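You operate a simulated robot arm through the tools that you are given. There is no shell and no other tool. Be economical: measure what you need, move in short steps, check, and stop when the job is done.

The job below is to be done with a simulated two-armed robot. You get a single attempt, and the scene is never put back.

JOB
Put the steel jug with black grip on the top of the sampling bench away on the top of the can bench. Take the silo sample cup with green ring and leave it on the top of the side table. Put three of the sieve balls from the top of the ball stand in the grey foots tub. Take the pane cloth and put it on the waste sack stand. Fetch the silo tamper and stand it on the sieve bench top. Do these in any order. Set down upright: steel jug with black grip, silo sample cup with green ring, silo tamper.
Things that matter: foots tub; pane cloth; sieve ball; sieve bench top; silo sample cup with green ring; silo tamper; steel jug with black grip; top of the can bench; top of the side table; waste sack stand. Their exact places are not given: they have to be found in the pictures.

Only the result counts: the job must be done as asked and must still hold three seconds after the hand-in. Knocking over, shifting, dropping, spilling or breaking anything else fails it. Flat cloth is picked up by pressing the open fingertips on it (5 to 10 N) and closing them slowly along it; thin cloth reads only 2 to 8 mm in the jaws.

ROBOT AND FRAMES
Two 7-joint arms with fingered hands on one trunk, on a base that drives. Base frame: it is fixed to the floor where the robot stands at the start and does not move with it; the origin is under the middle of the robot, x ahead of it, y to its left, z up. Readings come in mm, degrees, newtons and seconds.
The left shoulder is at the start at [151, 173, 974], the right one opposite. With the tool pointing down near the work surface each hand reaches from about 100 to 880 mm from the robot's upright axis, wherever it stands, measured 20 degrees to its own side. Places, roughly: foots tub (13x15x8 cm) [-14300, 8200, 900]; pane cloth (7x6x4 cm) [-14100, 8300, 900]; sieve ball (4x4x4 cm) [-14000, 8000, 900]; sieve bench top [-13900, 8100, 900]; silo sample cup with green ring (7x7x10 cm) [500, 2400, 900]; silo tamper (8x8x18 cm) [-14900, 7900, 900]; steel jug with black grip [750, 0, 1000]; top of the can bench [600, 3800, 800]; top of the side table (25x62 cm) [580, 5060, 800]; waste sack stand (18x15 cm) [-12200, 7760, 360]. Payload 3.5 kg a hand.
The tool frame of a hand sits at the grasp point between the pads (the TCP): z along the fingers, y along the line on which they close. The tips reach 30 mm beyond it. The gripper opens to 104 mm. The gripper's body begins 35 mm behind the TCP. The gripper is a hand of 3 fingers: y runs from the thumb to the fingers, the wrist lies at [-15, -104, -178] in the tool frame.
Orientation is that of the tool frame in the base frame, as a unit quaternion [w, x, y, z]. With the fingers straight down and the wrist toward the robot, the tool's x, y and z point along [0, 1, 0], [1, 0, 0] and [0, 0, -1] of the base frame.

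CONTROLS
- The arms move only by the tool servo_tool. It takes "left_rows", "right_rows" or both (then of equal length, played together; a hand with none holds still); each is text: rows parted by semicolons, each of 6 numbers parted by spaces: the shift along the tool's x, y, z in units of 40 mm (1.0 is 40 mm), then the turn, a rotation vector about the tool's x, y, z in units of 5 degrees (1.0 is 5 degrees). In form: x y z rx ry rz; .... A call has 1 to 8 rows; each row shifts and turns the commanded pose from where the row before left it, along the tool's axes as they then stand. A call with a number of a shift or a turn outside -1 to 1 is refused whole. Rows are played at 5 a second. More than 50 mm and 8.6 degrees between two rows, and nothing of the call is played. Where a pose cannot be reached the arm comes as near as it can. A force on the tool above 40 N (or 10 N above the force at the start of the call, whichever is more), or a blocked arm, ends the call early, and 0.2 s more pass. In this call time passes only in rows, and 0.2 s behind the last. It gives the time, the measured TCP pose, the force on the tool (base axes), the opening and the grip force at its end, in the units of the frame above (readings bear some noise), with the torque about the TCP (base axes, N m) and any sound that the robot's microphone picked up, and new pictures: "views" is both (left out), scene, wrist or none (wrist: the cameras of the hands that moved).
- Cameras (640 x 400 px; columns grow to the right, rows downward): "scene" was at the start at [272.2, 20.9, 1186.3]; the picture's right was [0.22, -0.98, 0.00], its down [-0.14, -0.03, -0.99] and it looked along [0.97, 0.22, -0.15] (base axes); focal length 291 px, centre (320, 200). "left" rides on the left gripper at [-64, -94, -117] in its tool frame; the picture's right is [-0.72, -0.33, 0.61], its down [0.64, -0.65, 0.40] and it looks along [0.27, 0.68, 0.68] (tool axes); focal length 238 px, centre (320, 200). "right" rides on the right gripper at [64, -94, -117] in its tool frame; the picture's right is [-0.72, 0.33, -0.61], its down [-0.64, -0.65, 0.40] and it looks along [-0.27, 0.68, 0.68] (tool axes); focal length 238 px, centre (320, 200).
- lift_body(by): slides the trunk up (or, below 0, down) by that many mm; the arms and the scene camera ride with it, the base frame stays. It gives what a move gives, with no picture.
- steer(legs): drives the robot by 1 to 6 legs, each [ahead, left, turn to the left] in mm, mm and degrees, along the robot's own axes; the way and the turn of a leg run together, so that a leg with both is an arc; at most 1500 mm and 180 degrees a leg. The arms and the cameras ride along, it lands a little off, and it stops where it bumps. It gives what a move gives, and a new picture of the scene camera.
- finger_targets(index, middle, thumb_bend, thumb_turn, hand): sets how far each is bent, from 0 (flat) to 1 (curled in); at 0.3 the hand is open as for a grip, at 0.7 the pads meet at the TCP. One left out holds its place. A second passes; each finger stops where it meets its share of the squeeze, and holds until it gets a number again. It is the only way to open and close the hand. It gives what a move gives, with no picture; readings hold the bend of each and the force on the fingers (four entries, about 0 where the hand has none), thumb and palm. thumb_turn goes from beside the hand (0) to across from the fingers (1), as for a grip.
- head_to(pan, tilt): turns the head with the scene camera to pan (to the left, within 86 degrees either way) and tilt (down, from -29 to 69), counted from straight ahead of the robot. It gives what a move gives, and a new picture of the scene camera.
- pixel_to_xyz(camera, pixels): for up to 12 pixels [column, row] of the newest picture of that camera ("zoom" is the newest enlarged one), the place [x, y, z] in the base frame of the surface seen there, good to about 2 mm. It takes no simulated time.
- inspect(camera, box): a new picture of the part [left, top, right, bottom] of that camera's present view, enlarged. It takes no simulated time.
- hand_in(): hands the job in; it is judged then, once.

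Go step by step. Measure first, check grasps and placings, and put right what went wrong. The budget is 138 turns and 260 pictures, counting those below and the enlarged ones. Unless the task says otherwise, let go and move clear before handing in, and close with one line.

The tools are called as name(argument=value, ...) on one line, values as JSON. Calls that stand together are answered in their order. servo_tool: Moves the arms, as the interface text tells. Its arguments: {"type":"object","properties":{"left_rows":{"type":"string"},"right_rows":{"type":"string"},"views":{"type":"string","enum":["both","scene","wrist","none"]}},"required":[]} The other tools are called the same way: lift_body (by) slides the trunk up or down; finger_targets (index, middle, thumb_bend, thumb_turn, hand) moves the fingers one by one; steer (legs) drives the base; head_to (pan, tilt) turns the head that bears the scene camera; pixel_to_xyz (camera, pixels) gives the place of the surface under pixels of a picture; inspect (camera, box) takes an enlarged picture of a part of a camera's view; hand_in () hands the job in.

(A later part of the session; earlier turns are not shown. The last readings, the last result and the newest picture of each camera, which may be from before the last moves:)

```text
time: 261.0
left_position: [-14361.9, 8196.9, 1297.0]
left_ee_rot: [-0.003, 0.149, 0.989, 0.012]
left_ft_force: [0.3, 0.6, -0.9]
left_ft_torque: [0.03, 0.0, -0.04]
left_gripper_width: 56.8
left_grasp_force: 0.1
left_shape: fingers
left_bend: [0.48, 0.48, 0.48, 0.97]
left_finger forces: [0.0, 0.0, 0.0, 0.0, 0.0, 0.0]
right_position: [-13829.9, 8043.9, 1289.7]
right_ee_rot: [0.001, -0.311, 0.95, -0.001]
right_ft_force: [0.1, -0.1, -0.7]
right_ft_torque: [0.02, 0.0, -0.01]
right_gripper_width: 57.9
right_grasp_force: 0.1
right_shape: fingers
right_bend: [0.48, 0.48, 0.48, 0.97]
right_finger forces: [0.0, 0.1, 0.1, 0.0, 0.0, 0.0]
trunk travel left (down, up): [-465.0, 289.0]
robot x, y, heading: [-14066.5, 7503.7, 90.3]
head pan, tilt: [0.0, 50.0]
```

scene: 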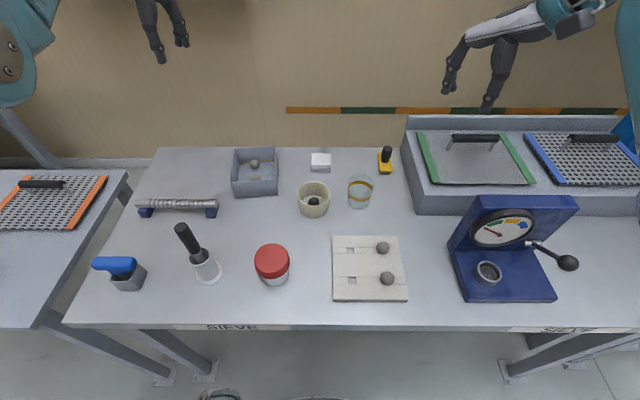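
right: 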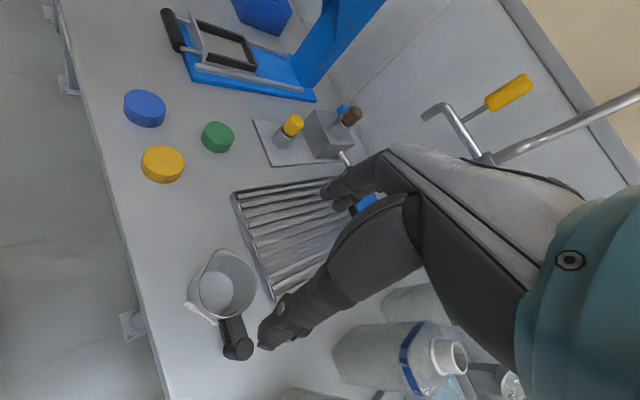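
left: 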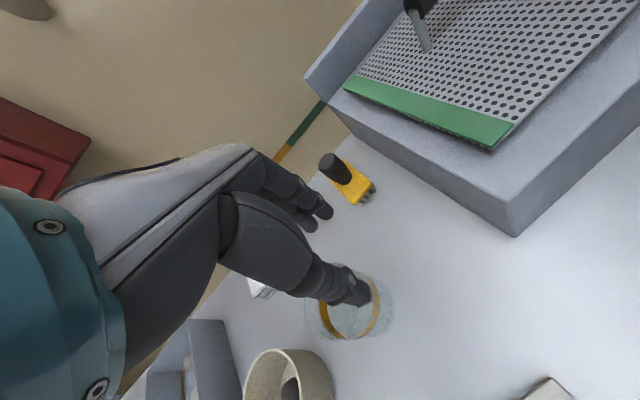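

Now the right hand goes down toward the ball at (383,248), i.e. (-13916,7983).

servo_tool(right_rows="0.33 0 0.9 0 0 0;0.33 0 0.9 0 0 0;0.33 0 0.9 0 0 0;0.33 0 0.9 0 0 0;0.33 0 0.9 0 0 0;0.33 0 0.9 0 0 0;0.33 0 0.9 0 0 0;0.33 0 0.9 0 0 0", views="both")

pixel_to_xyz(camera="scene", pixels=[[383, 247], [386, 278], [320, 160], [310, 155], [330, 155], [320, 170], [255, 163], [240, 163]])

```text
time: 262.8
left_position: [-14363.5, 8197.7, 1296.7]
left_ee_rot: [-0.004, 0.149, 0.989, 0.012]
left_ft_force: [0.3, -0.3, 0.4]
left_ft_torque: [-0.01, -0.02, -0.02]
left_gripper_width: 56.7
left_grasp_force: 0.2
left_shape: fingers
left_bend: [0.48, 0.48, 0.48, 0.97]
left_finger forces: [0.0, 0.0, 0.0, 0.0, 0.1, 0.0]
right_position: [-13915.0, 7980.6, 1000.7]
right_ee_rot: [0.001, -0.311, 0.95, -0.001]
right_ft_force: [0.0, 0.1, 0.2]
right_ft_torque: [-0.03, -0.01, 0.01]
right_gripper_width: 57.8
right_grasp_force: 0.1
right_shape: fingers
right_bend: [0.48, 0.48, 0.48, 0.97]
right_finger forces: [0.0, 0.0, 0.1, 0.0, 0.1, 0.0]
trunk travel left (down, up): [-465.0, 289.0]
robot x, y, heading: [-14065.9, 7503.0, 90.2]
head pan, tilt: [0.0, 50.0]
```

scene: 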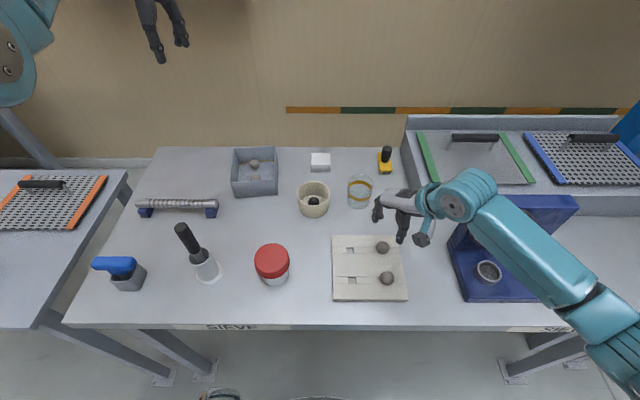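
right: 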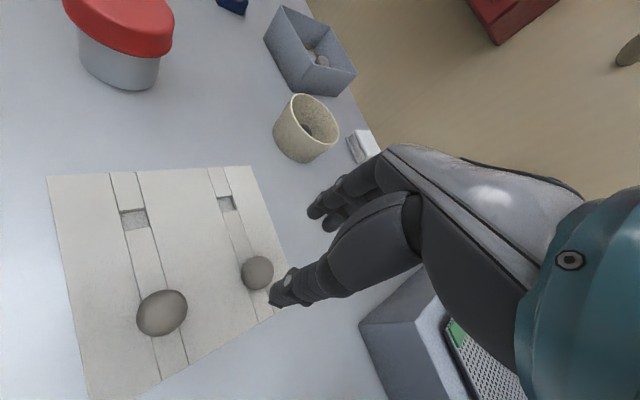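

```text
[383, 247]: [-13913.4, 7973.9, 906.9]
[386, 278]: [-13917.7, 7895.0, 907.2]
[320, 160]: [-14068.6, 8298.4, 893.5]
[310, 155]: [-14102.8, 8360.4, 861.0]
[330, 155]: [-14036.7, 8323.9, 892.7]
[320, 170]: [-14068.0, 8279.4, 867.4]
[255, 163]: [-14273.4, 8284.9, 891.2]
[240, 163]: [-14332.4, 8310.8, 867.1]
```

The ball is right on the tool axis (257,273). I check the forearm's clearance above the gauge before going lower.

pixel_to_xyz(camera="scene", pixels=[[500, 250], [540, 285], [580, 320], [620, 350], [560, 300], [540, 200], [480, 225], [575, 205]])

```text
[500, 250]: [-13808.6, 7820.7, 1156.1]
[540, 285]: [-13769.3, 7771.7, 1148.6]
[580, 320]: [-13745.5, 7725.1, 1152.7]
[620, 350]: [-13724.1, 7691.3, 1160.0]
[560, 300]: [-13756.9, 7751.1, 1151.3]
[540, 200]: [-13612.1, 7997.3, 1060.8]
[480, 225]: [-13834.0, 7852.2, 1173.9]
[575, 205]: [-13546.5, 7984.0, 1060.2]
```

Clear of the gauge. I descend and close on the ball.

servo_tool(right_rows="0 0.05 0.8 0 0 0;0 0 0.7 0 0 0;0 0 0.4 0 0 0;0 0 0.2 0 0 0", views="none")

finger_targets(hand="right", index=0.68, middle=0.68, thumb_bend=0.68)

finger_targets(hand="right", index=0.74, middle=0.74, thumb_bend=0.74)

servo_tool(right_rows="0 0 -0.3 0 0 0;0 0 -0.6 0 0 0;0 0 -0.9 0 0 0;0 0 -0.9 0 0 0", views="wrist")

```text
time: 263.8
left_position: [-14363.4, 8198.0, 1296.9]
left_ee_rot: [-0.004, 0.149, 0.989, 0.013]
left_ft_force: [0.3, -0.5, 0.1]
left_ft_torque: [-0.01, -0.01, 0.01]
left_gripper_width: 56.8
left_grasp_force: 0.0
left_shape: fingers
left_bend: [0.48, 0.48, 0.48, 0.97]
left_finger forces: [0.1, 0.1, 0.0, 0.1, 0.0, 0.0]
right_position: [-13915.7, 7982.5, 916.0]
right_ee_rot: [0.002, -0.311, 0.951, 0.0]
right_ft_force: [0.1, 0.0, -0.2]
right_ft_torque: [0.01, -0.04, 0.04]
right_gripper_width: 57.7
right_grasp_force: 0.0
right_shape: fingers
right_bend: [0.48, 0.48, 0.48, 0.97]
right_finger forces: [0.0, 0.1, 0.0, 0.0, 0.0, 0.0]
trunk travel left (down, up): [-465.0, 289.0]
robot x, y, heading: [-14071.0, 7502.7, 90.3]
head pan, tilt: [0.0, 50.0]
```

```text
time: 264.8
left_position: [-14362.5, 8197.9, 1297.4]
left_ee_rot: [-0.003, 0.149, 0.989, 0.012]
left_ft_force: [0.3, 0.4, 1.3]
left_ft_torque: [0.01, -0.03, 0.01]
left_gripper_width: 56.8
left_grasp_force: 0.0
left_shape: fingers
left_bend: [0.48, 0.48, 0.48, 0.97]
left_finger forces: [0.0, 0.0, 0.0, 0.0, 0.1, 0.1]
right_position: [-13915.7, 7983.2, 916.4]
right_ee_rot: [0.002, -0.311, 0.95, 0.0]
right_ft_force: [0.9, 0.2, -0.5]
right_ft_torque: [0.03, 0.01, 0.0]
right_gripper_width: 24.7
right_grasp_force: 7.6
right_shape: fingers
right_bend: [0.62, 0.65, 0.6, 0.97]
right_finger forces: [4.5, 3.3, 0.0, 0.0, 8.0, 0.0]
trunk travel left (down, up): [-465.0, 289.0]
robot x, y, heading: [-14064.5, 7504.5, 90.3]
head pan, tilt: [0.0, 50.0]
```

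```text
time: 265.8
left_position: [-14363.1, 8197.9, 1297.9]
left_ee_rot: [-0.004, 0.149, 0.989, 0.012]
left_ft_force: [0.5, -0.5, 0.0]
left_ft_torque: [-0.05, -0.02, 0.01]
left_gripper_width: 56.9
left_grasp_force: 0.1
left_shape: fingers
left_bend: [0.48, 0.48, 0.48, 0.97]
left_finger forces: [0.1, 0.0, 0.0, 0.1, 0.0, 0.0]
right_position: [-13916.4, 7982.2, 915.8]
right_ee_rot: [0.001, -0.311, 0.95, -0.001]
right_ft_force: [-0.5, 0.3, 1.2]
right_ft_torque: [-0.01, 0.0, 0.02]
right_gripper_width: 23.4
right_grasp_force: 16.9
right_shape: fingers
right_bend: [0.72, 0.72, 0.59, 0.95]
right_finger forces: [9.7, 7.8, 0.1, 0.0, 16.6, 0.0]
trunk travel left (down, up): [-465.0, 289.0]
robot x, y, heading: [-14066.5, 7504.1, 90.6]
head pan, tilt: [0.0, 50.0]
```

```text
time: 266.8
left_position: [-14363.8, 8198.7, 1296.9]
left_ee_rot: [-0.004, 0.15, 0.989, 0.014]
left_ft_force: [-0.3, 0.9, 0.3]
left_ft_torque: [-0.03, 0.02, 0.05]
left_gripper_width: 57.1
left_grasp_force: 0.0
left_shape: fingers
left_bend: [0.48, 0.48, 0.48, 0.97]
left_finger forces: [0.1, 0.0, 0.1, 0.1, 0.0, 0.0]
right_position: [-13916.1, 7983.7, 1024.4]
right_ee_rot: [0.002, -0.309, 0.951, -0.002]
right_ft_force: [-0.7, 1.1, -0.2]
right_ft_torque: [0.0, 0.0, 0.03]
right_gripper_width: 23.6
right_grasp_force: 16.6
right_shape: fingers
right_bend: [0.72, 0.72, 0.59, 0.95]
right_finger forces: [9.6, 7.9, 0.0, 0.1, 16.7, 0.0]
trunk travel left (down, up): [-465.0, 289.0]
robot x, y, heading: [-14067.2, 7503.7, 90.8]
head pan, tilt: [0.0, 50.0]
```

right: 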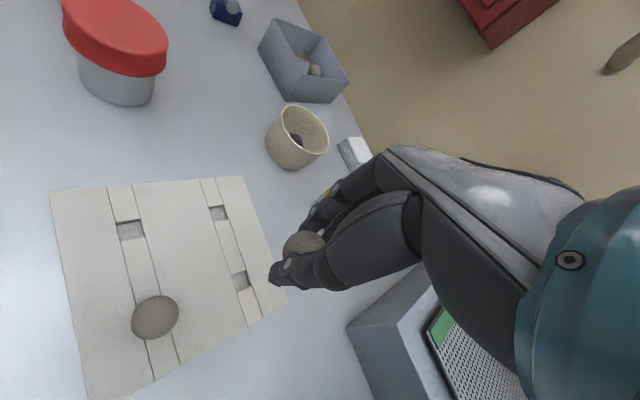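

The third ball is held. I raise it, move the base left, and reach over the tub with the right hand.

servo_tool(right_rows="0 0 -0.9 0 0 0;0 0 -0.9 0 0 0", views="none")

steer(legs=[[40, 348, -0.5]])

servo_tool(right_rows="-0.547 0.73 0.2 0 0 0;-0.547 0.73 0.2 0 0 0;-0.547 0.73 0.2 0 0 0;-0.547 0.73 0.4 0 0 0;-0.547 0.73 0.5 0 0 0", views="both")

```text
time: 267.4
left_position: [-14362.2, 8198.2, 1296.9]
left_ee_rot: [-0.004, 0.15, 0.989, 0.013]
left_ft_force: [0.5, -0.2, 0.1]
left_ft_torque: [0.01, -0.01, 0.0]
left_gripper_width: 57.4
left_grasp_force: 0.0
left_shape: fingers
left_bend: [0.48, 0.48, 0.48, 0.97]
left_finger forces: [0.0, 0.0, 0.0, 0.0, 0.1, 0.1]
right_position: [-13916.5, 7984.5, 1096.5]
right_ee_rot: [0.001, -0.31, 0.951, -0.001]
right_ft_force: [0.2, 0.1, -0.5]
right_ft_torque: [0.01, -0.02, 0.02]
right_gripper_width: 23.3
right_grasp_force: 17.2
right_shape: fingers
right_bend: [0.72, 0.73, 0.59, 0.95]
right_finger forces: [9.7, 8.1, 0.0, 0.1, 16.7, 0.0]
trunk travel left (down, up): [-465.0, 289.0]
robot x, y, heading: [-14066.2, 7502.3, 90.5]
head pan, tilt: [0.0, 50.0]
```

```text
time: 269.7
left_position: [-14699.4, 8240.2, 1297.6]
left_ee_rot: [-0.002, 0.156, 0.988, 0.013]
left_ft_force: [-0.2, 0.0, 0.0]
left_ft_torque: [0.02, 0.02, 0.02]
left_gripper_width: 56.9
left_grasp_force: 0.0
left_shape: fingers
left_bend: [0.48, 0.48, 0.48, 0.97]
left_finger forces: [0.0, 0.1, 0.1, 0.0, 0.0, 0.1]
right_position: [-14255.9, 8022.8, 1096.9]
right_ee_rot: [0.002, -0.304, 0.953, -0.002]
right_ft_force: [0.3, 0.7, -0.6]
right_ft_torque: [0.02, 0.02, 0.01]
right_gripper_width: 23.3
right_grasp_force: 16.9
right_shape: fingers
right_bend: [0.72, 0.73, 0.59, 0.95]
right_finger forces: [9.8, 8.1, 0.1, 0.0, 16.7, 0.0]
trunk travel left (down, up): [-465.0, 289.0]
robot x, y, heading: [-14414.3, 7543.3, 89.6]
head pan, tilt: [0.0, 50.0]
```

scene: 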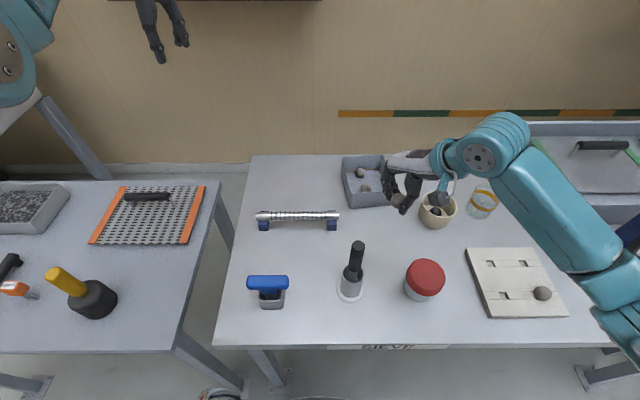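

```text
time: 270.9
left_position: [-14700.8, 8241.9, 1295.9]
left_ee_rot: [-0.002, 0.156, 0.988, 0.012]
left_ft_force: [-0.4, 0.1, -0.8]
left_ft_torque: [-0.04, 0.01, -0.02]
left_gripper_width: 56.8
left_grasp_force: 0.1
left_shape: fingers
left_bend: [0.48, 0.48, 0.48, 0.97]
left_finger forces: [0.0, 0.0, 0.0, 0.1, 0.0, 0.0]
right_position: [-14251.2, 8205.2, 1036.9]
right_ee_rot: [0.002, -0.305, 0.952, 0.0]
right_ft_force: [0.4, 0.3, -0.7]
right_ft_torque: [0.0, 0.01, 0.01]
right_gripper_width: 23.1
right_grasp_force: 17.1
right_shape: fingers
right_bend: [0.72, 0.73, 0.59, 0.95]
right_finger forces: [9.8, 8.1, 0.1, 0.0, 16.3, 0.0]
trunk travel left (down, up): [-465.0, 289.0]
robot x, y, heading: [-14411.9, 7546.6, 89.9]
head pan, tilt: [0.0, 50.0]
```

scene: 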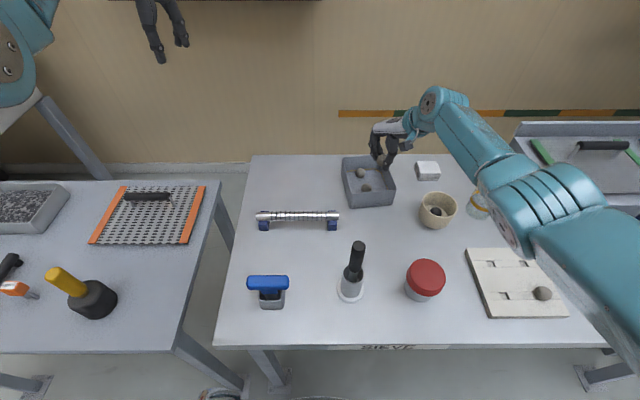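
right: 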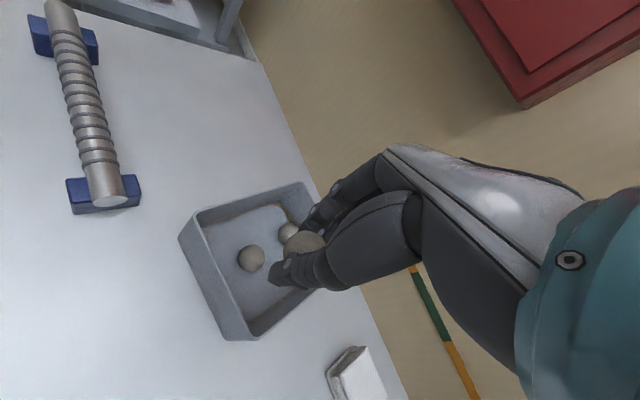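

The right hand is just above the tub, near its reach. I lower the trunk 80 mm rather than stretching, with a small shift deeper into the tub.

lift_body(by=-75)

servo_tool(right_rows="-0.1 0.35 0 0 0 0;0 0 0.3 0 0 0", views="wrist")

```text
time: 272.0
left_position: [-14699.6, 8248.5, 1207.7]
left_ee_rot: [-0.002, 0.156, 0.988, 0.0]
left_ft_force: [0.0, 0.6, 0.6]
left_ft_torque: [0.02, -0.04, 0.02]
left_gripper_width: 57.0
left_grasp_force: 0.0
left_shape: fingers
left_bend: [0.48, 0.48, 0.48, 0.97]
left_finger forces: [0.0, 0.0, 0.1, 0.0, 0.0, 0.0]
right_position: [-14250.0, 8204.8, 963.3]
right_ee_rot: [0.001, -0.304, 0.953, 0.0]
right_ft_force: [-0.5, 0.3, 6.0]
right_ft_torque: [-0.2, -0.1, 0.03]
right_gripper_width: 23.1
right_grasp_force: 20.9
right_shape: fingers
right_bend: [0.72, 0.73, 0.6, 0.95]
right_finger forces: [9.8, 8.8, 0.0, 0.0, 23.1, 0.1]
trunk travel left (down, up): [-390.0, 364.0]
robot x, y, heading: [-14414.6, 7541.9, 89.7]
head pan, tilt: [0.0, 50.0]
```

```text
time: 272.6
left_position: [-14698.8, 8249.1, 1206.7]
left_ee_rot: [-0.001, 0.156, 0.988, 0.0]
left_ft_force: [-0.3, 0.0, 0.4]
left_ft_torque: [-0.01, 0.0, -0.01]
left_gripper_width: 56.9
left_grasp_force: 0.0
left_shape: fingers
left_bend: [0.48, 0.48, 0.48, 0.97]
left_finger forces: [0.1, 0.0, 0.0, 0.1, 0.1, 0.0]
right_position: [-14255.7, 8217.5, 949.8]
right_ee_rot: [0.0, -0.304, 0.953, 0.001]
right_ft_force: [-0.1, 0.5, -0.3]
right_ft_torque: [0.01, 0.0, 0.0]
right_gripper_width: 22.8
right_grasp_force: 16.8
right_shape: fingers
right_bend: [0.72, 0.73, 0.6, 0.94]
right_finger forces: [9.6, 8.2, 0.0, 0.1, 16.1, 0.0]
trunk travel left (down, up): [-390.0, 364.0]
robot x, y, heading: [-14412.4, 7542.4, 89.8]
head pan, tilt: [0.0, 50.0]
```

right: 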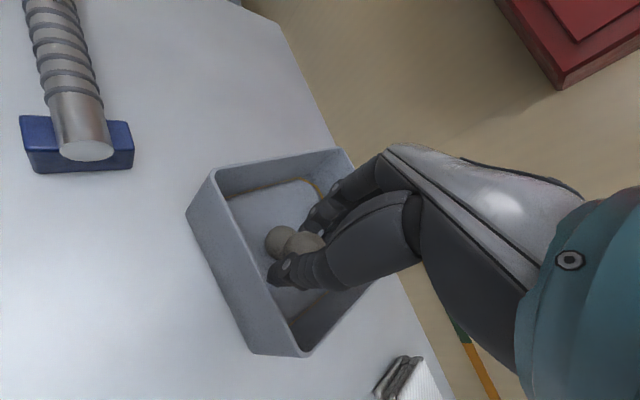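

The hand is within the tub, just over the others. I release the ball and rise.

finger_targets(hand="right", index=0.52, middle=0.52, thumb_bend=0.55)

servo_tool(right_rows="0 0 -0.5 0 0 0;0 0 -0.8 0 0 0;0 0 -0.8 0 0 0;0 -0.4 -0.8 0 0 0", views="both")

inspect(camera="scene", box=[320, 130, 460, 240])

```text
time: 273.6
left_position: [-14700.2, 8248.6, 1206.8]
left_ee_rot: [-0.002, 0.156, 0.988, 0.0]
left_ft_force: [-0.3, 0.8, 0.5]
left_ft_torque: [0.05, -0.03, 0.02]
left_gripper_width: 56.7
left_grasp_force: 0.0
left_shape: fingers
left_bend: [0.48, 0.48, 0.48, 0.97]
left_finger forces: [0.0, 0.1, 0.0, 0.1, 0.0, 0.0]
right_position: [-14256.0, 8218.8, 950.4]
right_ee_rot: [0.001, -0.304, 0.953, 0.0]
right_ft_force: [-0.4, -0.3, 0.4]
right_ft_torque: [0.02, 0.01, 0.03]
right_gripper_width: 43.1
right_grasp_force: 0.0
right_shape: fingers
right_bend: [0.52, 0.52, 0.55, 0.97]
right_finger forces: [0.0, 0.0, 0.0, 0.0, 0.0, 0.0]
trunk travel left (down, up): [-390.0, 364.0]
robot x, y, heading: [-14409.5, 7536.2, 89.6]
head pan, tilt: [0.0, 50.0]
```

```text
time: 274.6
left_position: [-14699.5, 8248.8, 1205.9]
left_ee_rot: [-0.001, 0.157, 0.988, 0.0]
left_ft_force: [0.6, -0.2, 0.1]
left_ft_torque: [-0.01, 0.02, 0.03]
left_gripper_width: 56.8
left_grasp_force: 0.1
left_shape: fingers
left_bend: [0.48, 0.48, 0.48, 0.97]
left_finger forces: [0.0, 0.1, 0.0, 0.1, 0.0, 0.1]
right_position: [-14244.5, 8203.2, 1066.3]
right_ee_rot: [0.0, -0.304, 0.953, -0.001]
right_ft_force: [-0.2, -0.5, 0.9]
right_ft_torque: [-0.01, -0.02, 0.0]
right_gripper_width: 42.9
right_grasp_force: 0.1
right_shape: fingers
right_bend: [0.52, 0.52, 0.55, 0.97]
right_finger forces: [0.0, 0.1, 0.0, 0.0, 0.0, 0.0]
trunk travel left (down, up): [-390.0, 364.0]
robot x, y, heading: [-14413.2, 7544.2, 89.6]
head pan, tilt: [0.0, 50.0]
```

scene: 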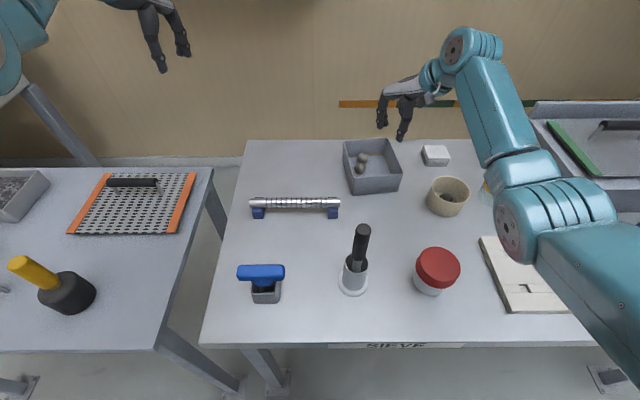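
right: 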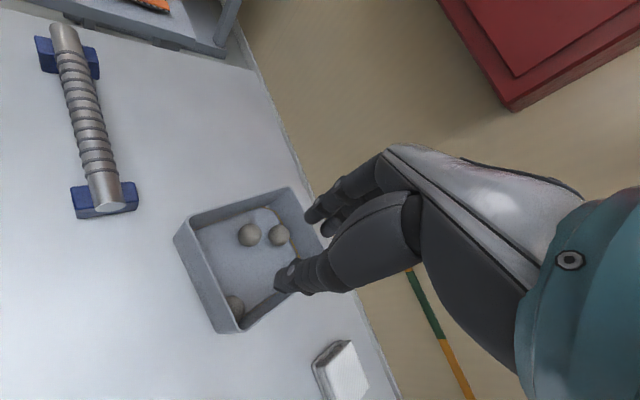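

```text
3.64 times, centred on (390, 185) of scene
```

zoom: 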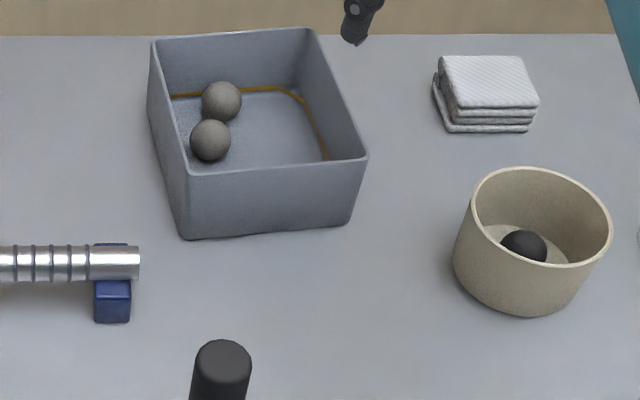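

All three balls are in the tub. Next the cloth at (435,155); I also measure the tamper at (60,285) in this view.

pixel_to_xyz(camera="scene", pixels=[[435, 149], [424, 148], [447, 148], [435, 163], [424, 160], [447, 163], [18, 263], [45, 280], [70, 280], [70, 312], [100, 300], [150, 300]])

inspect(camera="scene", box=[0, 220, 150, 340])

servo_tool(left_rows="0 0 -0.9 0 0 0;0 0 -0.9 0 0 0;0 0 -0.9 0 0 0;0 0 -0.9 0 0 0;0 0 -0.9 0 0 0", views="none")

```text
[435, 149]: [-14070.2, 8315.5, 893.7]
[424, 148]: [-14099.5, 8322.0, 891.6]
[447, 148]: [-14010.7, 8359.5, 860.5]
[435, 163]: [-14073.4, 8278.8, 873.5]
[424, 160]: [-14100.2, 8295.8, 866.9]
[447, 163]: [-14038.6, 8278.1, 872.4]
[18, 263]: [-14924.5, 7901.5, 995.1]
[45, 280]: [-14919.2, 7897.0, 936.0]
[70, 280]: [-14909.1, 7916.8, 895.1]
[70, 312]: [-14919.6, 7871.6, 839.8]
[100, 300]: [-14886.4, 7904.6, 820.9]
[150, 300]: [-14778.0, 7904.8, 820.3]
```

```text
3.33 times, centred on (75, 280) of scene
```

zoom: 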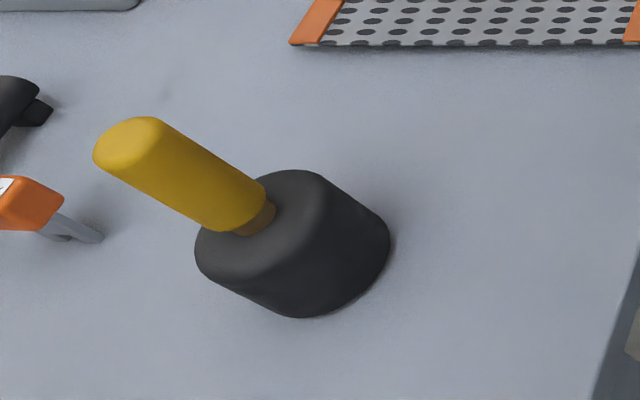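

```text
time: 275.8
left_position: [-14696.6, 8202.3, 1366.8]
left_ee_rot: [-0.001, 0.156, 0.988, -0.002]
left_ft_force: [-1.0, 0.1, -0.4]
left_ft_torque: [-0.01, 0.01, 0.0]
left_gripper_width: 57.0
left_grasp_force: 0.1
left_shape: fingers
left_bend: [0.48, 0.48, 0.48, 0.97]
left_finger forces: [0.1, 0.1, 0.0, 0.0, 0.0, 0.0]
left hand out of reach, approached as far as the arm can: row 1, 2, 3, 4, 5
right_position: [-14246.1, 8205.0, 1065.6]
right_ee_rot: [0.001, -0.304, 0.953, 0.0]
right_ft_force: [-0.4, 0.5, 0.4]
right_ft_torque: [0.0, 0.0, -0.02]
right_gripper_width: 42.9
right_grasp_force: 0.0
right_shape: fingers
right_bend: [0.52, 0.52, 0.55, 0.97]
right_finger forces: [0.0, 0.0, 0.1, 0.0, 0.0, 0.1]
trunk travel left (down, up): [-390.0, 364.0]
robot x, y, heading: [-14412.6, 7543.9, 89.7]
head pan, tilt: [0.0, 50.0]
```

The tamper stands at about (-14922,7907) on the neighbouring bench: head 820–890, yellow grip up to z 998. I fetch it next with the right hand, raising the hand first and pulling in.

servo_tool(right_rows="0.2 -0.7 -0.5 0 0 0;0.2 -0.7 -0.5 0 0 0;0.2 -0.7 -0.5 0 0 0;0.2 -0.7 -0.5 0 0 0", views="none")

steer(legs=[[-120, 678, 0.3]])

finger_targets(hand="right", index=0.4, middle=0.4, thumb_bend=0.4)

head_to(pan=-15, tilt=50)

```text
time: 276.8
left_position: [-14695.7, 8201.1, 1364.0]
left_ee_rot: [-0.002, 0.157, 0.988, 0.0]
left_ft_force: [0.8, -0.6, 0.0]
left_ft_torque: [0.0, 0.04, 0.02]
left_gripper_width: 56.9
left_grasp_force: 0.0
left_shape: fingers
left_bend: [0.48, 0.48, 0.48, 0.97]
left_finger forces: [0.0, 0.1, 0.0, 0.0, 0.1, 0.1]
right_position: [-14208.3, 8096.1, 1148.0]
right_ee_rot: [0.001, -0.304, 0.953, -0.001]
right_ft_force: [0.5, -0.3, 0.6]
right_ft_torque: [-0.01, -0.03, -0.01]
right_gripper_width: 42.8
right_grasp_force: 0.1
right_shape: fingers
right_bend: [0.52, 0.52, 0.55, 0.97]
right_finger forces: [0.1, 0.0, 0.0, 0.0, 0.0, 0.0]
trunk travel left (down, up): [-390.0, 364.0]
robot x, y, heading: [-14413.0, 7542.7, 89.8]
head pan, tilt: [0.0, 50.0]
```

```text
time: 280.6
left_position: [-15373.2, 8089.0, 1365.7]
left_ee_rot: [-0.001, 0.159, 0.987, 0.0]
left_ft_force: [-0.6, 0.3, -0.5]
left_ft_torque: [0.05, -0.01, -0.02]
left_gripper_width: 56.9
left_grasp_force: 0.1
left_shape: fingers
left_bend: [0.48, 0.48, 0.48, 0.97]
left_finger forces: [0.1, 0.0, 0.0, 0.0, 0.1, 0.1]
right_position: [-14885.6, 7980.7, 1146.7]
right_ee_rot: [0.001, -0.302, 0.953, -0.001]
right_ft_force: [0.0, 0.0, 0.2]
right_ft_torque: [-0.02, -0.02, -0.03]
right_gripper_width: 43.1
right_grasp_force: 0.0
right_shape: fingers
right_bend: [0.52, 0.52, 0.55, 0.97]
right_finger forces: [0.0, 0.0, 0.0, 0.1, 0.1, 0.0]
trunk travel left (down, up): [-390.0, 364.0]
robot x, y, heading: [-15091.4, 7427.5, 89.5]
head pan, tilt: [0.0, 50.0]
```

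scene: 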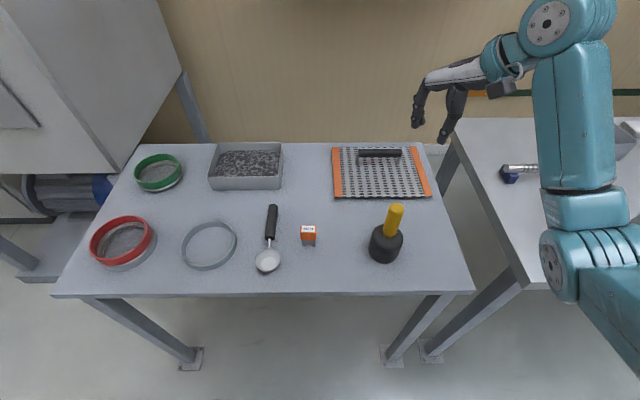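

```text
time: 281.6
left_position: [-15372.7, 8088.5, 1366.0]
left_ee_rot: [-0.001, 0.159, 0.987, -0.001]
left_ft_force: [-0.1, -0.3, -0.6]
left_ft_torque: [0.01, 0.01, 0.01]
left_gripper_width: 56.7
left_grasp_force: 0.0
left_shape: fingers
left_bend: [0.48, 0.48, 0.48, 0.97]
left_finger forces: [0.0, 0.0, 0.0, 0.1, 0.1, 0.0]
right_position: [-14885.3, 7980.9, 1147.0]
right_ee_rot: [0.001, -0.302, 0.953, -0.001]
right_ft_force: [-0.8, 0.3, -0.4]
right_ft_torque: [-0.02, -0.01, 0.01]
right_gripper_width: 77.6
right_grasp_force: 0.1
right_shape: fingers
right_bend: [0.4, 0.4, 0.4, 0.97]
right_finger forces: [0.0, 0.0, 0.1, 0.1, 0.0, 0.0]
trunk travel left (down, up): [-390.0, 364.0]
robot x, y, heading: [-15093.2, 7427.0, 89.6]
head pan, tilt: [0.0, 50.0]
```

```text
time: 282.4
left_position: [-15373.3, 8088.1, 1364.8]
left_ee_rot: [-0.001, 0.159, 0.987, -0.001]
left_ft_force: [0.1, 0.6, -0.3]
left_ft_torque: [-0.01, -0.02, 0.0]
left_gripper_width: 56.9
left_grasp_force: 0.0
left_shape: fingers
left_bend: [0.48, 0.48, 0.48, 0.97]
left_finger forces: [0.1, 0.0, 0.0, 0.0, 0.0, 0.1]
right_position: [-14885.4, 7980.1, 1146.3]
right_ee_rot: [0.001, -0.302, 0.953, 0.0]
right_ft_force: [-0.7, 0.3, 0.3]
right_ft_torque: [-0.02, 0.01, 0.01]
right_gripper_width: 77.3
right_grasp_force: 0.1
right_shape: fingers
right_bend: [0.4, 0.4, 0.4, 0.97]
right_finger forces: [0.0, 0.0, 0.1, 0.1, 0.0, 0.0]
trunk travel left (down, up): [-390.0, 364.0]
robot x, y, heading: [-15092.2, 7426.7, 89.5]
head pan, tilt: [-15.0, 50.0]
```

scene: 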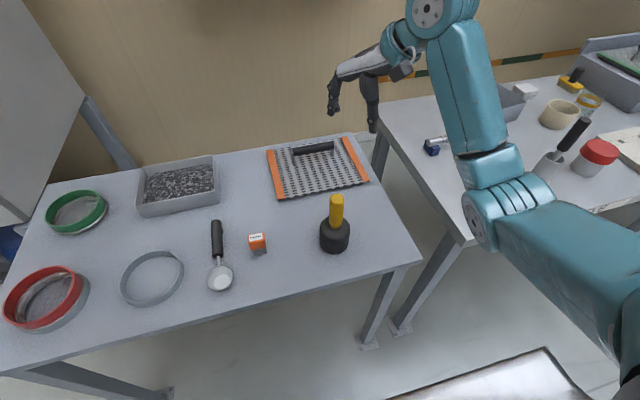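

I measure the grip of the tamper precisely at (336,210).

pixel_to_xyz(camera="scene", pixels=[[336, 197], [336, 210], [331, 210], [342, 210], [335, 222], [335, 235], [321, 235], [349, 235], [335, 252]])

inspect(camera="scene", box=[290, 180, 390, 265])

```text
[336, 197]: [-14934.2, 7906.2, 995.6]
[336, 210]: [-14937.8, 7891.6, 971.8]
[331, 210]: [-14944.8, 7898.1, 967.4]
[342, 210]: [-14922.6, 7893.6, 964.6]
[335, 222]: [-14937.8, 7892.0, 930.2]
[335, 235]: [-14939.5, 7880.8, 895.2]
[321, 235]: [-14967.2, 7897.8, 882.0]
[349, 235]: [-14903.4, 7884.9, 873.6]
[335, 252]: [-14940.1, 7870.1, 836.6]
```

```text
4.71 times, centred on (340, 222) of scene
```

zoom: 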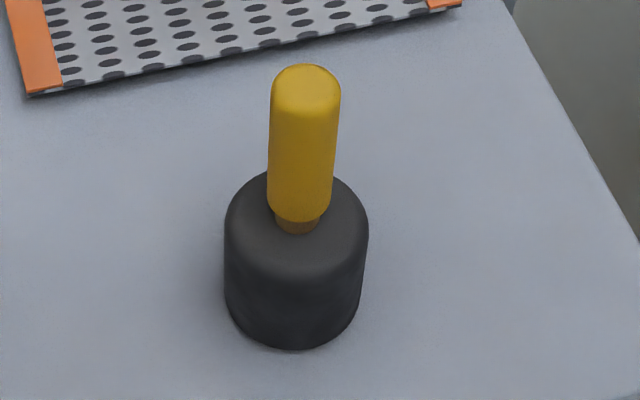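

The grip axis is at (-14935,7907) with its top at z 996. I move the right hand above it.

servo_tool(right_rows="0.52 -0.195 0.55 0 0 0;0.52 -0.195 0.55 0 0 0;0.52 -0.195 0.55 0 0 0;0.52 -0.195 0.55 0 0 0", views="both")

```text
time: 283.4
left_position: [-15373.9, 8088.2, 1364.3]
left_ee_rot: [-0.001, 0.159, 0.987, 0.0]
left_ft_force: [0.8, -1.2, 0.7]
left_ft_torque: [0.02, 0.02, 0.01]
left_gripper_width: 56.7
left_grasp_force: 0.0
left_shape: fingers
left_bend: [0.48, 0.48, 0.48, 0.97]
left_finger forces: [0.1, 0.1, 0.1, 0.0, 0.0, 0.0]
right_position: [-14935.9, 7905.5, 1058.6]
right_ee_rot: [0.001, -0.301, 0.954, 0.0]
right_ft_force: [0.6, 0.0, -0.7]
right_ft_torque: [-0.01, 0.0, 0.0]
right_gripper_width: 77.5
right_grasp_force: 0.0
right_shape: fingers
right_bend: [0.4, 0.4, 0.4, 0.97]
right_finger forces: [0.0, 0.0, 0.1, 0.0, 0.1, 0.0]
trunk travel left (down, up): [-390.0, 364.0]
robot x, y, heading: [-15090.5, 7428.6, 89.3]
head pan, tilt: [-15.0, 50.0]
```

scene: 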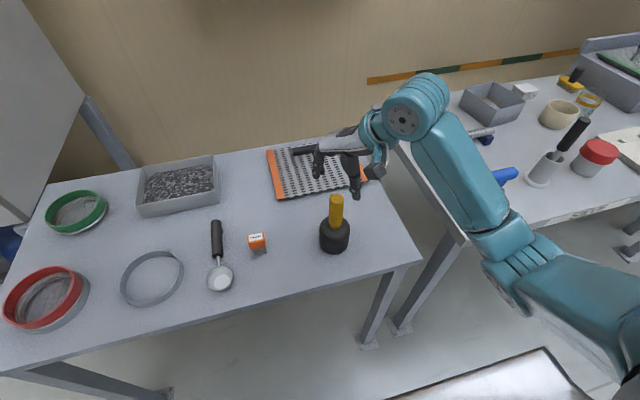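
right: 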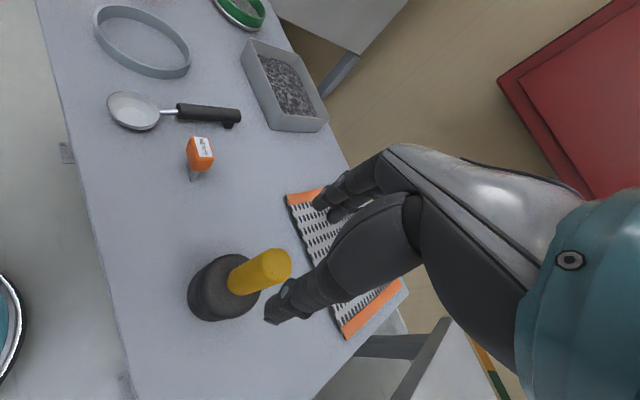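

The hand is nearly centred over the grip. I check the forearm height near the blue-handled tool (505,175) before descending.

pixel_to_xyz(camera="scene", pixels=[[460, 215], [490, 210], [480, 245], [500, 270], [560, 300], [505, 174], [500, 255], [530, 320]])

```text
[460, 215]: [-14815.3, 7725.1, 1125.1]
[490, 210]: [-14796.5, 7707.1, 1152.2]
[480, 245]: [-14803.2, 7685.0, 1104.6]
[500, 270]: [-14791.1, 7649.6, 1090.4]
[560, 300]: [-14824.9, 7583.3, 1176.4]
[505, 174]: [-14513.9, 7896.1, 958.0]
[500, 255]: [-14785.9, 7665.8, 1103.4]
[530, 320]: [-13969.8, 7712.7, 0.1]
```

The forearm is far from it (x -14800 against -14514). I descend and close on the grip.

servo_tool(right_rows="0.05 0 0.8 0 0 0;0 0 0.8 0 0 0;0 0 0.7 0 0 0;0 0 0.4 0 0 0", views="wrist")

finger_targets(hand="right", index=0.75, middle=0.75, thumb_bend=0.75)

inspect(camera="right", box=[160, 150, 420, 390])

```text
time: 284.4
left_position: [-15373.7, 8087.6, 1364.7]
left_ee_rot: [-0.001, 0.158, 0.987, -0.001]
left_ft_force: [0.8, 0.2, -1.1]
left_ft_torque: [0.03, -0.01, -0.02]
left_gripper_width: 56.4
left_grasp_force: 0.0
left_shape: fingers
left_bend: [0.48, 0.48, 0.48, 0.97]
left_finger forces: [0.0, 0.1, 0.0, 0.0, 0.0, 0.0]
right_position: [-14936.5, 7904.3, 950.2]
right_ee_rot: [0.001, -0.303, 0.953, -0.001]
right_ft_force: [-0.2, -0.1, 0.0]
right_ft_torque: [0.0, 0.01, -0.01]
right_gripper_width: 77.7
right_grasp_force: 0.0
right_shape: fingers
right_bend: [0.4, 0.4, 0.4, 0.97]
right_finger forces: [0.0, 0.0, 0.0, 0.0, 0.1, 0.0]
trunk travel left (down, up): [-390.0, 364.0]
robot x, y, heading: [-15089.4, 7426.1, 89.5]
head pan, tilt: [-15.0, 50.0]
```

right: 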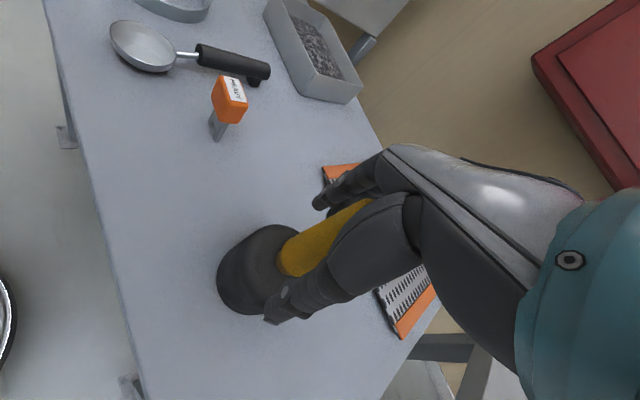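

```text
time: 285.4
left_position: [-15373.6, 8088.9, 1365.3]
left_ee_rot: [-0.001, 0.159, 0.987, -0.001]
left_ft_force: [0.2, -0.4, 0.0]
left_ft_torque: [-0.03, -0.02, -0.02]
left_gripper_width: 56.8
left_grasp_force: 0.0
left_shape: fingers
left_bend: [0.48, 0.48, 0.48, 0.97]
left_finger forces: [0.0, 0.0, 0.0, 0.1, 0.1, 0.0]
right_position: [-14936.3, 7904.9, 949.8]
right_ee_rot: [0.0, -0.302, 0.953, -0.002]
right_ft_force: [-0.2, -0.4, -0.7]
right_ft_torque: [0.04, -0.01, -0.03]
right_gripper_width: 21.4
right_grasp_force: 15.9
right_shape: fingers
right_bend: [0.62, 0.65, 0.62, 0.95]
right_finger forces: [8.1, 8.0, 0.0, 0.1, 14.9, 0.0]
trunk travel left (down, up): [-390.0, 364.0]
robot x, y, heading: [-15094.4, 7425.7, 89.3]
head pan, tilt: [-15.0, 50.0]
```

```text
1.67 times, centred on (290, 270) of right
```

zoom: 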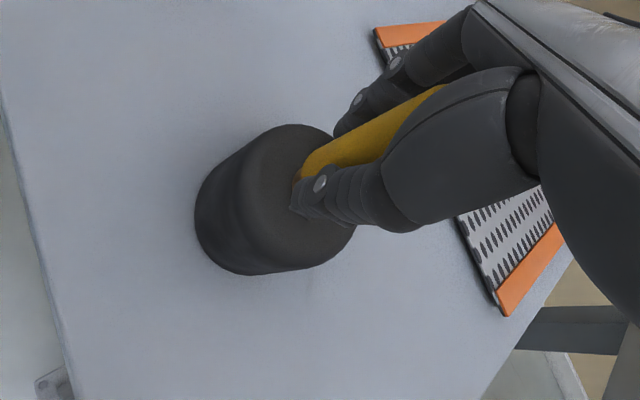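

Gripped at 16 N; a tamper may be heavy, so I squeeze harder and then lift.

finger_targets(hand="right", index=0.95, middle=0.95, thumb_bend=0.95)

servo_tool(right_rows="0 0 -0.3 0 0 0;0 0 -0.5 0 0 0;0 0 -0.8 0 0 0;0 0 -0.9 0 0 0;0 0 -0.9 0 0 0", views="both")

```text
time: 286.4
left_position: [-15372.4, 8088.4, 1365.5]
left_ee_rot: [-0.001, 0.158, 0.987, -0.001]
left_ft_force: [-0.1, -0.7, -0.3]
left_ft_torque: [0.05, -0.03, 0.01]
left_gripper_width: 57.0
left_grasp_force: 0.0
left_shape: fingers
left_bend: [0.48, 0.48, 0.48, 0.97]
left_finger forces: [0.0, 0.0, 0.0, 0.0, 0.0, 0.0]
right_position: [-14937.1, 7905.0, 949.7]
right_ee_rot: [0.001, -0.303, 0.953, -0.002]
right_ft_force: [0.0, 0.2, -0.5]
right_ft_torque: [0.09, 0.02, -0.01]
right_gripper_width: 20.1
right_grasp_force: 20.0
right_shape: fingers
right_bend: [0.61, 0.66, 0.63, 0.94]
right_finger forces: [10.6, 10.8, 0.0, 0.1, 19.3, 0.0]
trunk travel left (down, up): [-390.0, 364.0]
robot x, y, heading: [-15089.6, 7426.2, 89.3]
head pan, tilt: [-15.0, 50.0]
```

```text
time: 287.6
left_position: [-15373.7, 8088.3, 1364.2]
left_ee_rot: [-0.001, 0.159, 0.987, 0.0]
left_ft_force: [0.7, 0.2, -0.1]
left_ft_torque: [0.02, 0.0, 0.03]
left_gripper_width: 57.0
left_grasp_force: 0.0
left_shape: fingers
left_bend: [0.48, 0.48, 0.48, 0.97]
left_finger forces: [0.1, 0.1, 0.1, 0.0, 0.0, 0.1]
right_position: [-14937.9, 7906.2, 1084.9]
right_ee_rot: [0.002, -0.301, 0.953, -0.002]
right_ft_force: [0.4, 0.5, -3.6]
right_ft_torque: [0.02, 0.01, 0.0]
right_gripper_width: 20.0
right_grasp_force: 20.2
right_shape: fingers
right_bend: [0.61, 0.66, 0.63, 0.93]
right_finger forces: [10.7, 10.7, 0.0, 0.0, 19.5, 0.0]
trunk travel left (down, up): [-390.0, 364.0]
robot x, y, heading: [-15091.4, 7429.8, 89.3]
head pan, tilt: [-15.0, 50.0]
```

scene: 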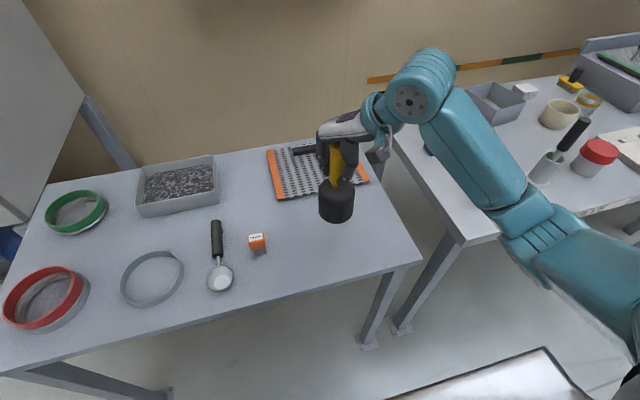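
right: 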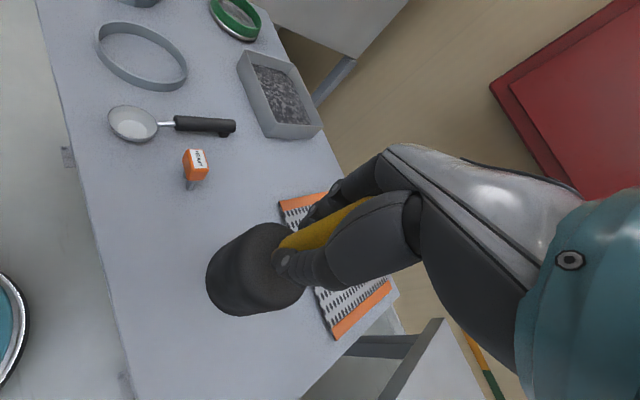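

The tamper is held upright, with its bottom 130 mm below the TCP. The right end of the sieve bench is empty, so I raise the trunk to clear everything, strafe right and look there.

lift_body(by=170)

steer(legs=[[-60, 0, 0.5], [0, -1400, 0], [0, -110, 0]])

head_to(pan=-15, tilt=45)

```text
time: 289.5
left_position: [-15372.6, 8064.5, 1565.9]
left_ee_rot: [-0.005, 0.158, 0.987, 0.025]
left_ft_force: [-0.3, 0.1, 0.7]
left_ft_torque: [0.01, 0.02, -0.01]
left_gripper_width: 57.0
left_grasp_force: 0.2
left_shape: fingers
left_bend: [0.48, 0.48, 0.48, 0.97]
left_finger forces: [0.1, 0.0, 0.0, 0.1, 0.0, 0.0]
right_position: [-14936.3, 7905.8, 1256.4]
right_ee_rot: [0.0, -0.303, 0.953, -0.001]
right_ft_force: [-0.5, -0.7, -4.1]
right_ft_torque: [0.01, -0.02, -0.02]
right_gripper_width: 19.9
right_grasp_force: 20.5
right_shape: fingers
right_bend: [0.61, 0.66, 0.63, 0.93]
right_finger forces: [10.7, 10.9, 0.1, 0.0, 19.5, 0.0]
trunk travel left (down, up): [-560.0, 194.0]
robot x, y, heading: [-15086.5, 7431.6, 89.5]
head pan, tilt: [-15.0, 50.0]
```

```text
time: 297.8
left_position: [-13870.6, 8000.6, 1566.0]
left_ee_rot: [-0.005, 0.155, 0.988, 0.026]
left_ft_force: [0.6, 0.3, -0.2]
left_ft_torque: [0.0, 0.01, 0.03]
left_gripper_width: 56.9
left_grasp_force: 0.0
left_shape: fingers
left_bend: [0.48, 0.48, 0.48, 0.97]
left_finger forces: [0.1, 0.1, 0.0, 0.0, 0.0, 0.1]
right_position: [-13432.0, 7844.6, 1257.0]
right_ee_rot: [0.002, -0.306, 0.952, -0.002]
right_ft_force: [-0.2, -0.5, -4.0]
right_ft_torque: [0.05, -0.05, 0.0]
right_gripper_width: 20.3
right_grasp_force: 21.0
right_shape: fingers
right_bend: [0.61, 0.66, 0.63, 0.93]
right_finger forces: [10.6, 10.9, 0.0, 0.0, 19.3, 0.1]
trunk travel left (down, up): [-560.0, 194.0]
robot x, y, heading: [-13585.3, 7364.8, 89.7]
head pan, tilt: [-15.0, 50.0]
```

scene: 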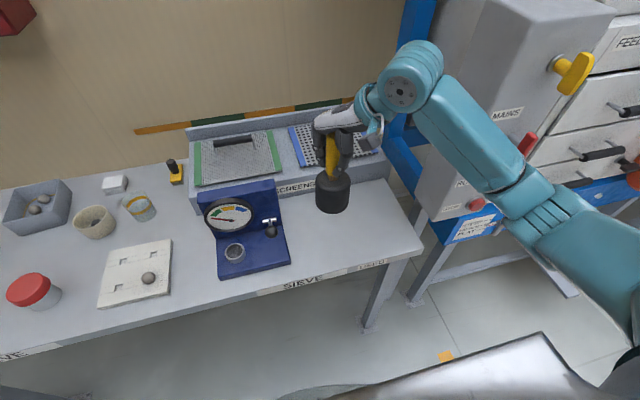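

```text
time: 298.5
left_position: [-13869.0, 7999.6, 1568.0]
left_ee_rot: [-0.004, 0.155, 0.988, 0.025]
left_ft_force: [0.2, 0.3, 0.2]
left_ft_torque: [-0.01, 0.0, -0.01]
left_gripper_width: 56.8
left_grasp_force: 0.1
left_shape: fingers
left_bend: [0.48, 0.48, 0.48, 0.97]
left_finger forces: [0.0, 0.0, 0.0, 0.0, 0.1, 0.0]
right_position: [-13430.3, 7844.6, 1256.3]
right_ee_rot: [0.0, -0.306, 0.952, -0.001]
right_ft_force: [0.2, -0.4, -3.9]
right_ft_torque: [0.04, 0.02, 0.01]
right_gripper_width: 19.9
right_grasp_force: 20.4
right_shape: fingers
right_bend: [0.61, 0.66, 0.63, 0.93]
right_finger forces: [10.6, 10.8, 0.0, 0.0, 19.3, 0.1]
trunk travel left (down, up): [-560.0, 194.0]
robot x, y, heading: [-13587.7, 7365.0, 89.9]
head pan, tilt: [-15.0, 45.0]
```

scene: 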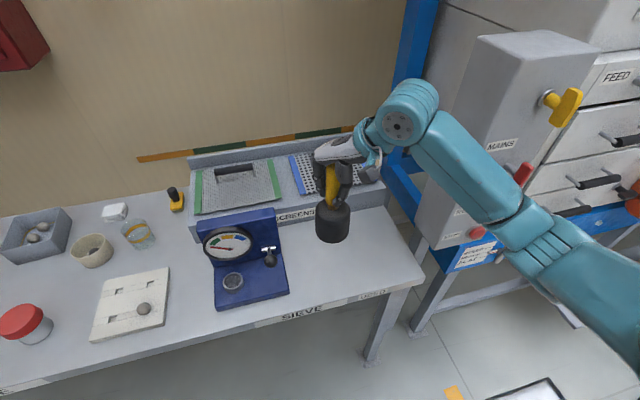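

The free right-end area is around (370,265). I measure it, along with the clearance between my right forearm and the control panel.

pixel_to_xyz(camera="scene", pixels=[[345, 270], [400, 250], [310, 285], [375, 225], [420, 280], [290, 290], [275, 250], [470, 160], [500, 150], [530, 235], [560, 230], [415, 200]])

```text
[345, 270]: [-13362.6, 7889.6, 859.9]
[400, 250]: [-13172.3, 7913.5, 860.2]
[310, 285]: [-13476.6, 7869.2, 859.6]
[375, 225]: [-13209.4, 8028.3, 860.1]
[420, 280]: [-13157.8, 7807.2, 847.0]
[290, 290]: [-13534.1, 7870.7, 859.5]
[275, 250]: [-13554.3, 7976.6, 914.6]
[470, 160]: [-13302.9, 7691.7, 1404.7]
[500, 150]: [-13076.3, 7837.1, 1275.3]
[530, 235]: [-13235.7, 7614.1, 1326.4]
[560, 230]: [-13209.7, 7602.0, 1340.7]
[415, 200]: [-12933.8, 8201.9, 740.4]
```

Free from x -13500 to -13170. I shift over (-13415,7878) and lower with the trunk to just above the bench.

servo_tool(right_rows="-0.37 0.24 0 0 0 0;-0.37 0.24 0 0 0 0", views="none")

lift_body(by=-250)

head_to(pan=-15, tilt=50)

```text
time: 299.1
left_position: [-13869.1, 8000.1, 1567.5]
left_ee_rot: [-0.005, 0.156, 0.987, 0.024]
left_ft_force: [-0.1, -1.0, 0.2]
left_ft_torque: [0.0, 0.0, 0.02]
left_gripper_width: 57.0
left_grasp_force: 0.1
left_shape: fingers
left_bend: [0.48, 0.48, 0.48, 0.97]
left_finger forces: [0.1, 0.0, 0.0, 0.2, 0.0, 0.1]
right_position: [-13418.6, 7877.3, 1256.1]
right_ee_rot: [0.001, -0.306, 0.952, -0.001]
right_ft_force: [0.3, -0.5, -4.0]
right_ft_torque: [0.04, 0.05, -0.01]
right_gripper_width: 20.0
right_grasp_force: 20.4
right_shape: fingers
right_bend: [0.61, 0.66, 0.63, 0.93]
right_finger forces: [10.7, 11.0, 0.1, 0.0, 19.3, 0.0]
trunk travel left (down, up): [-560.0, 194.0]
robot x, y, heading: [-13582.0, 7366.9, 89.8]
head pan, tilt: [-15.0, 45.0]
```

```text
time: 301.7
left_position: [-13869.0, 8042.4, 1254.2]
left_ee_rot: [0.002, 0.155, 0.988, -0.024]
left_ft_force: [0.0, -0.8, 0.7]
left_ft_torque: [-0.04, 0.03, 0.01]
left_gripper_width: 56.9
left_grasp_force: 0.1
left_shape: fingers
left_bend: [0.48, 0.48, 0.48, 0.97]
left_finger forces: [0.0, 0.0, 0.0, 0.1, 0.0, 0.0]
right_position: [-13419.8, 7878.1, 1006.7]
right_ee_rot: [0.001, -0.306, 0.952, -0.001]
right_ft_force: [0.7, 0.2, -3.9]
right_ft_torque: [0.05, 0.0, -0.01]
right_gripper_width: 19.6
right_grasp_force: 20.6
right_shape: fingers
right_bend: [0.61, 0.66, 0.63, 0.93]
right_finger forces: [10.5, 11.1, 0.0, 0.0, 19.3, 0.1]
trunk travel left (down, up): [-310.0, 444.0]
robot x, y, heading: [-13581.7, 7363.6, 89.9]
head pan, tilt: [-15.0, 45.0]
```

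```text
time: 302.3
left_position: [-13868.5, 8044.0, 1255.4]
left_ee_rot: [0.003, 0.156, 0.987, -0.025]
left_ft_force: [-0.4, -0.2, 0.4]
left_ft_torque: [0.01, -0.01, 0.0]
left_gripper_width: 56.8
left_grasp_force: 0.0
left_shape: fingers
left_bend: [0.48, 0.48, 0.48, 0.97]
left_finger forces: [0.0, 0.1, 0.1, 0.0, 0.1, 0.1]
right_position: [-13420.1, 7877.8, 1006.6]
right_ee_rot: [0.001, -0.306, 0.952, -0.001]
right_ft_force: [0.3, 0.6, -4.7]
right_ft_torque: [0.05, -0.03, 0.0]
right_gripper_width: 19.9
right_grasp_force: 20.7
right_shape: fingers
right_bend: [0.61, 0.66, 0.63, 0.93]
right_finger forces: [10.6, 11.1, 0.0, 0.0, 19.3, 0.0]
trunk travel left (down, up): [-310.0, 444.0]
robot x, y, heading: [-13582.3, 7371.2, 89.7]
head pan, tilt: [-15.0, 50.0]
```

scene: 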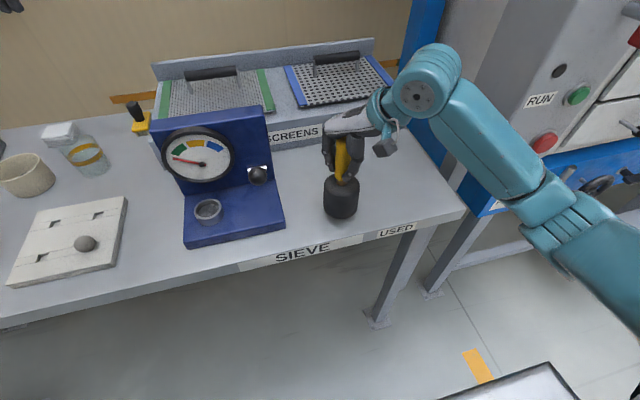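

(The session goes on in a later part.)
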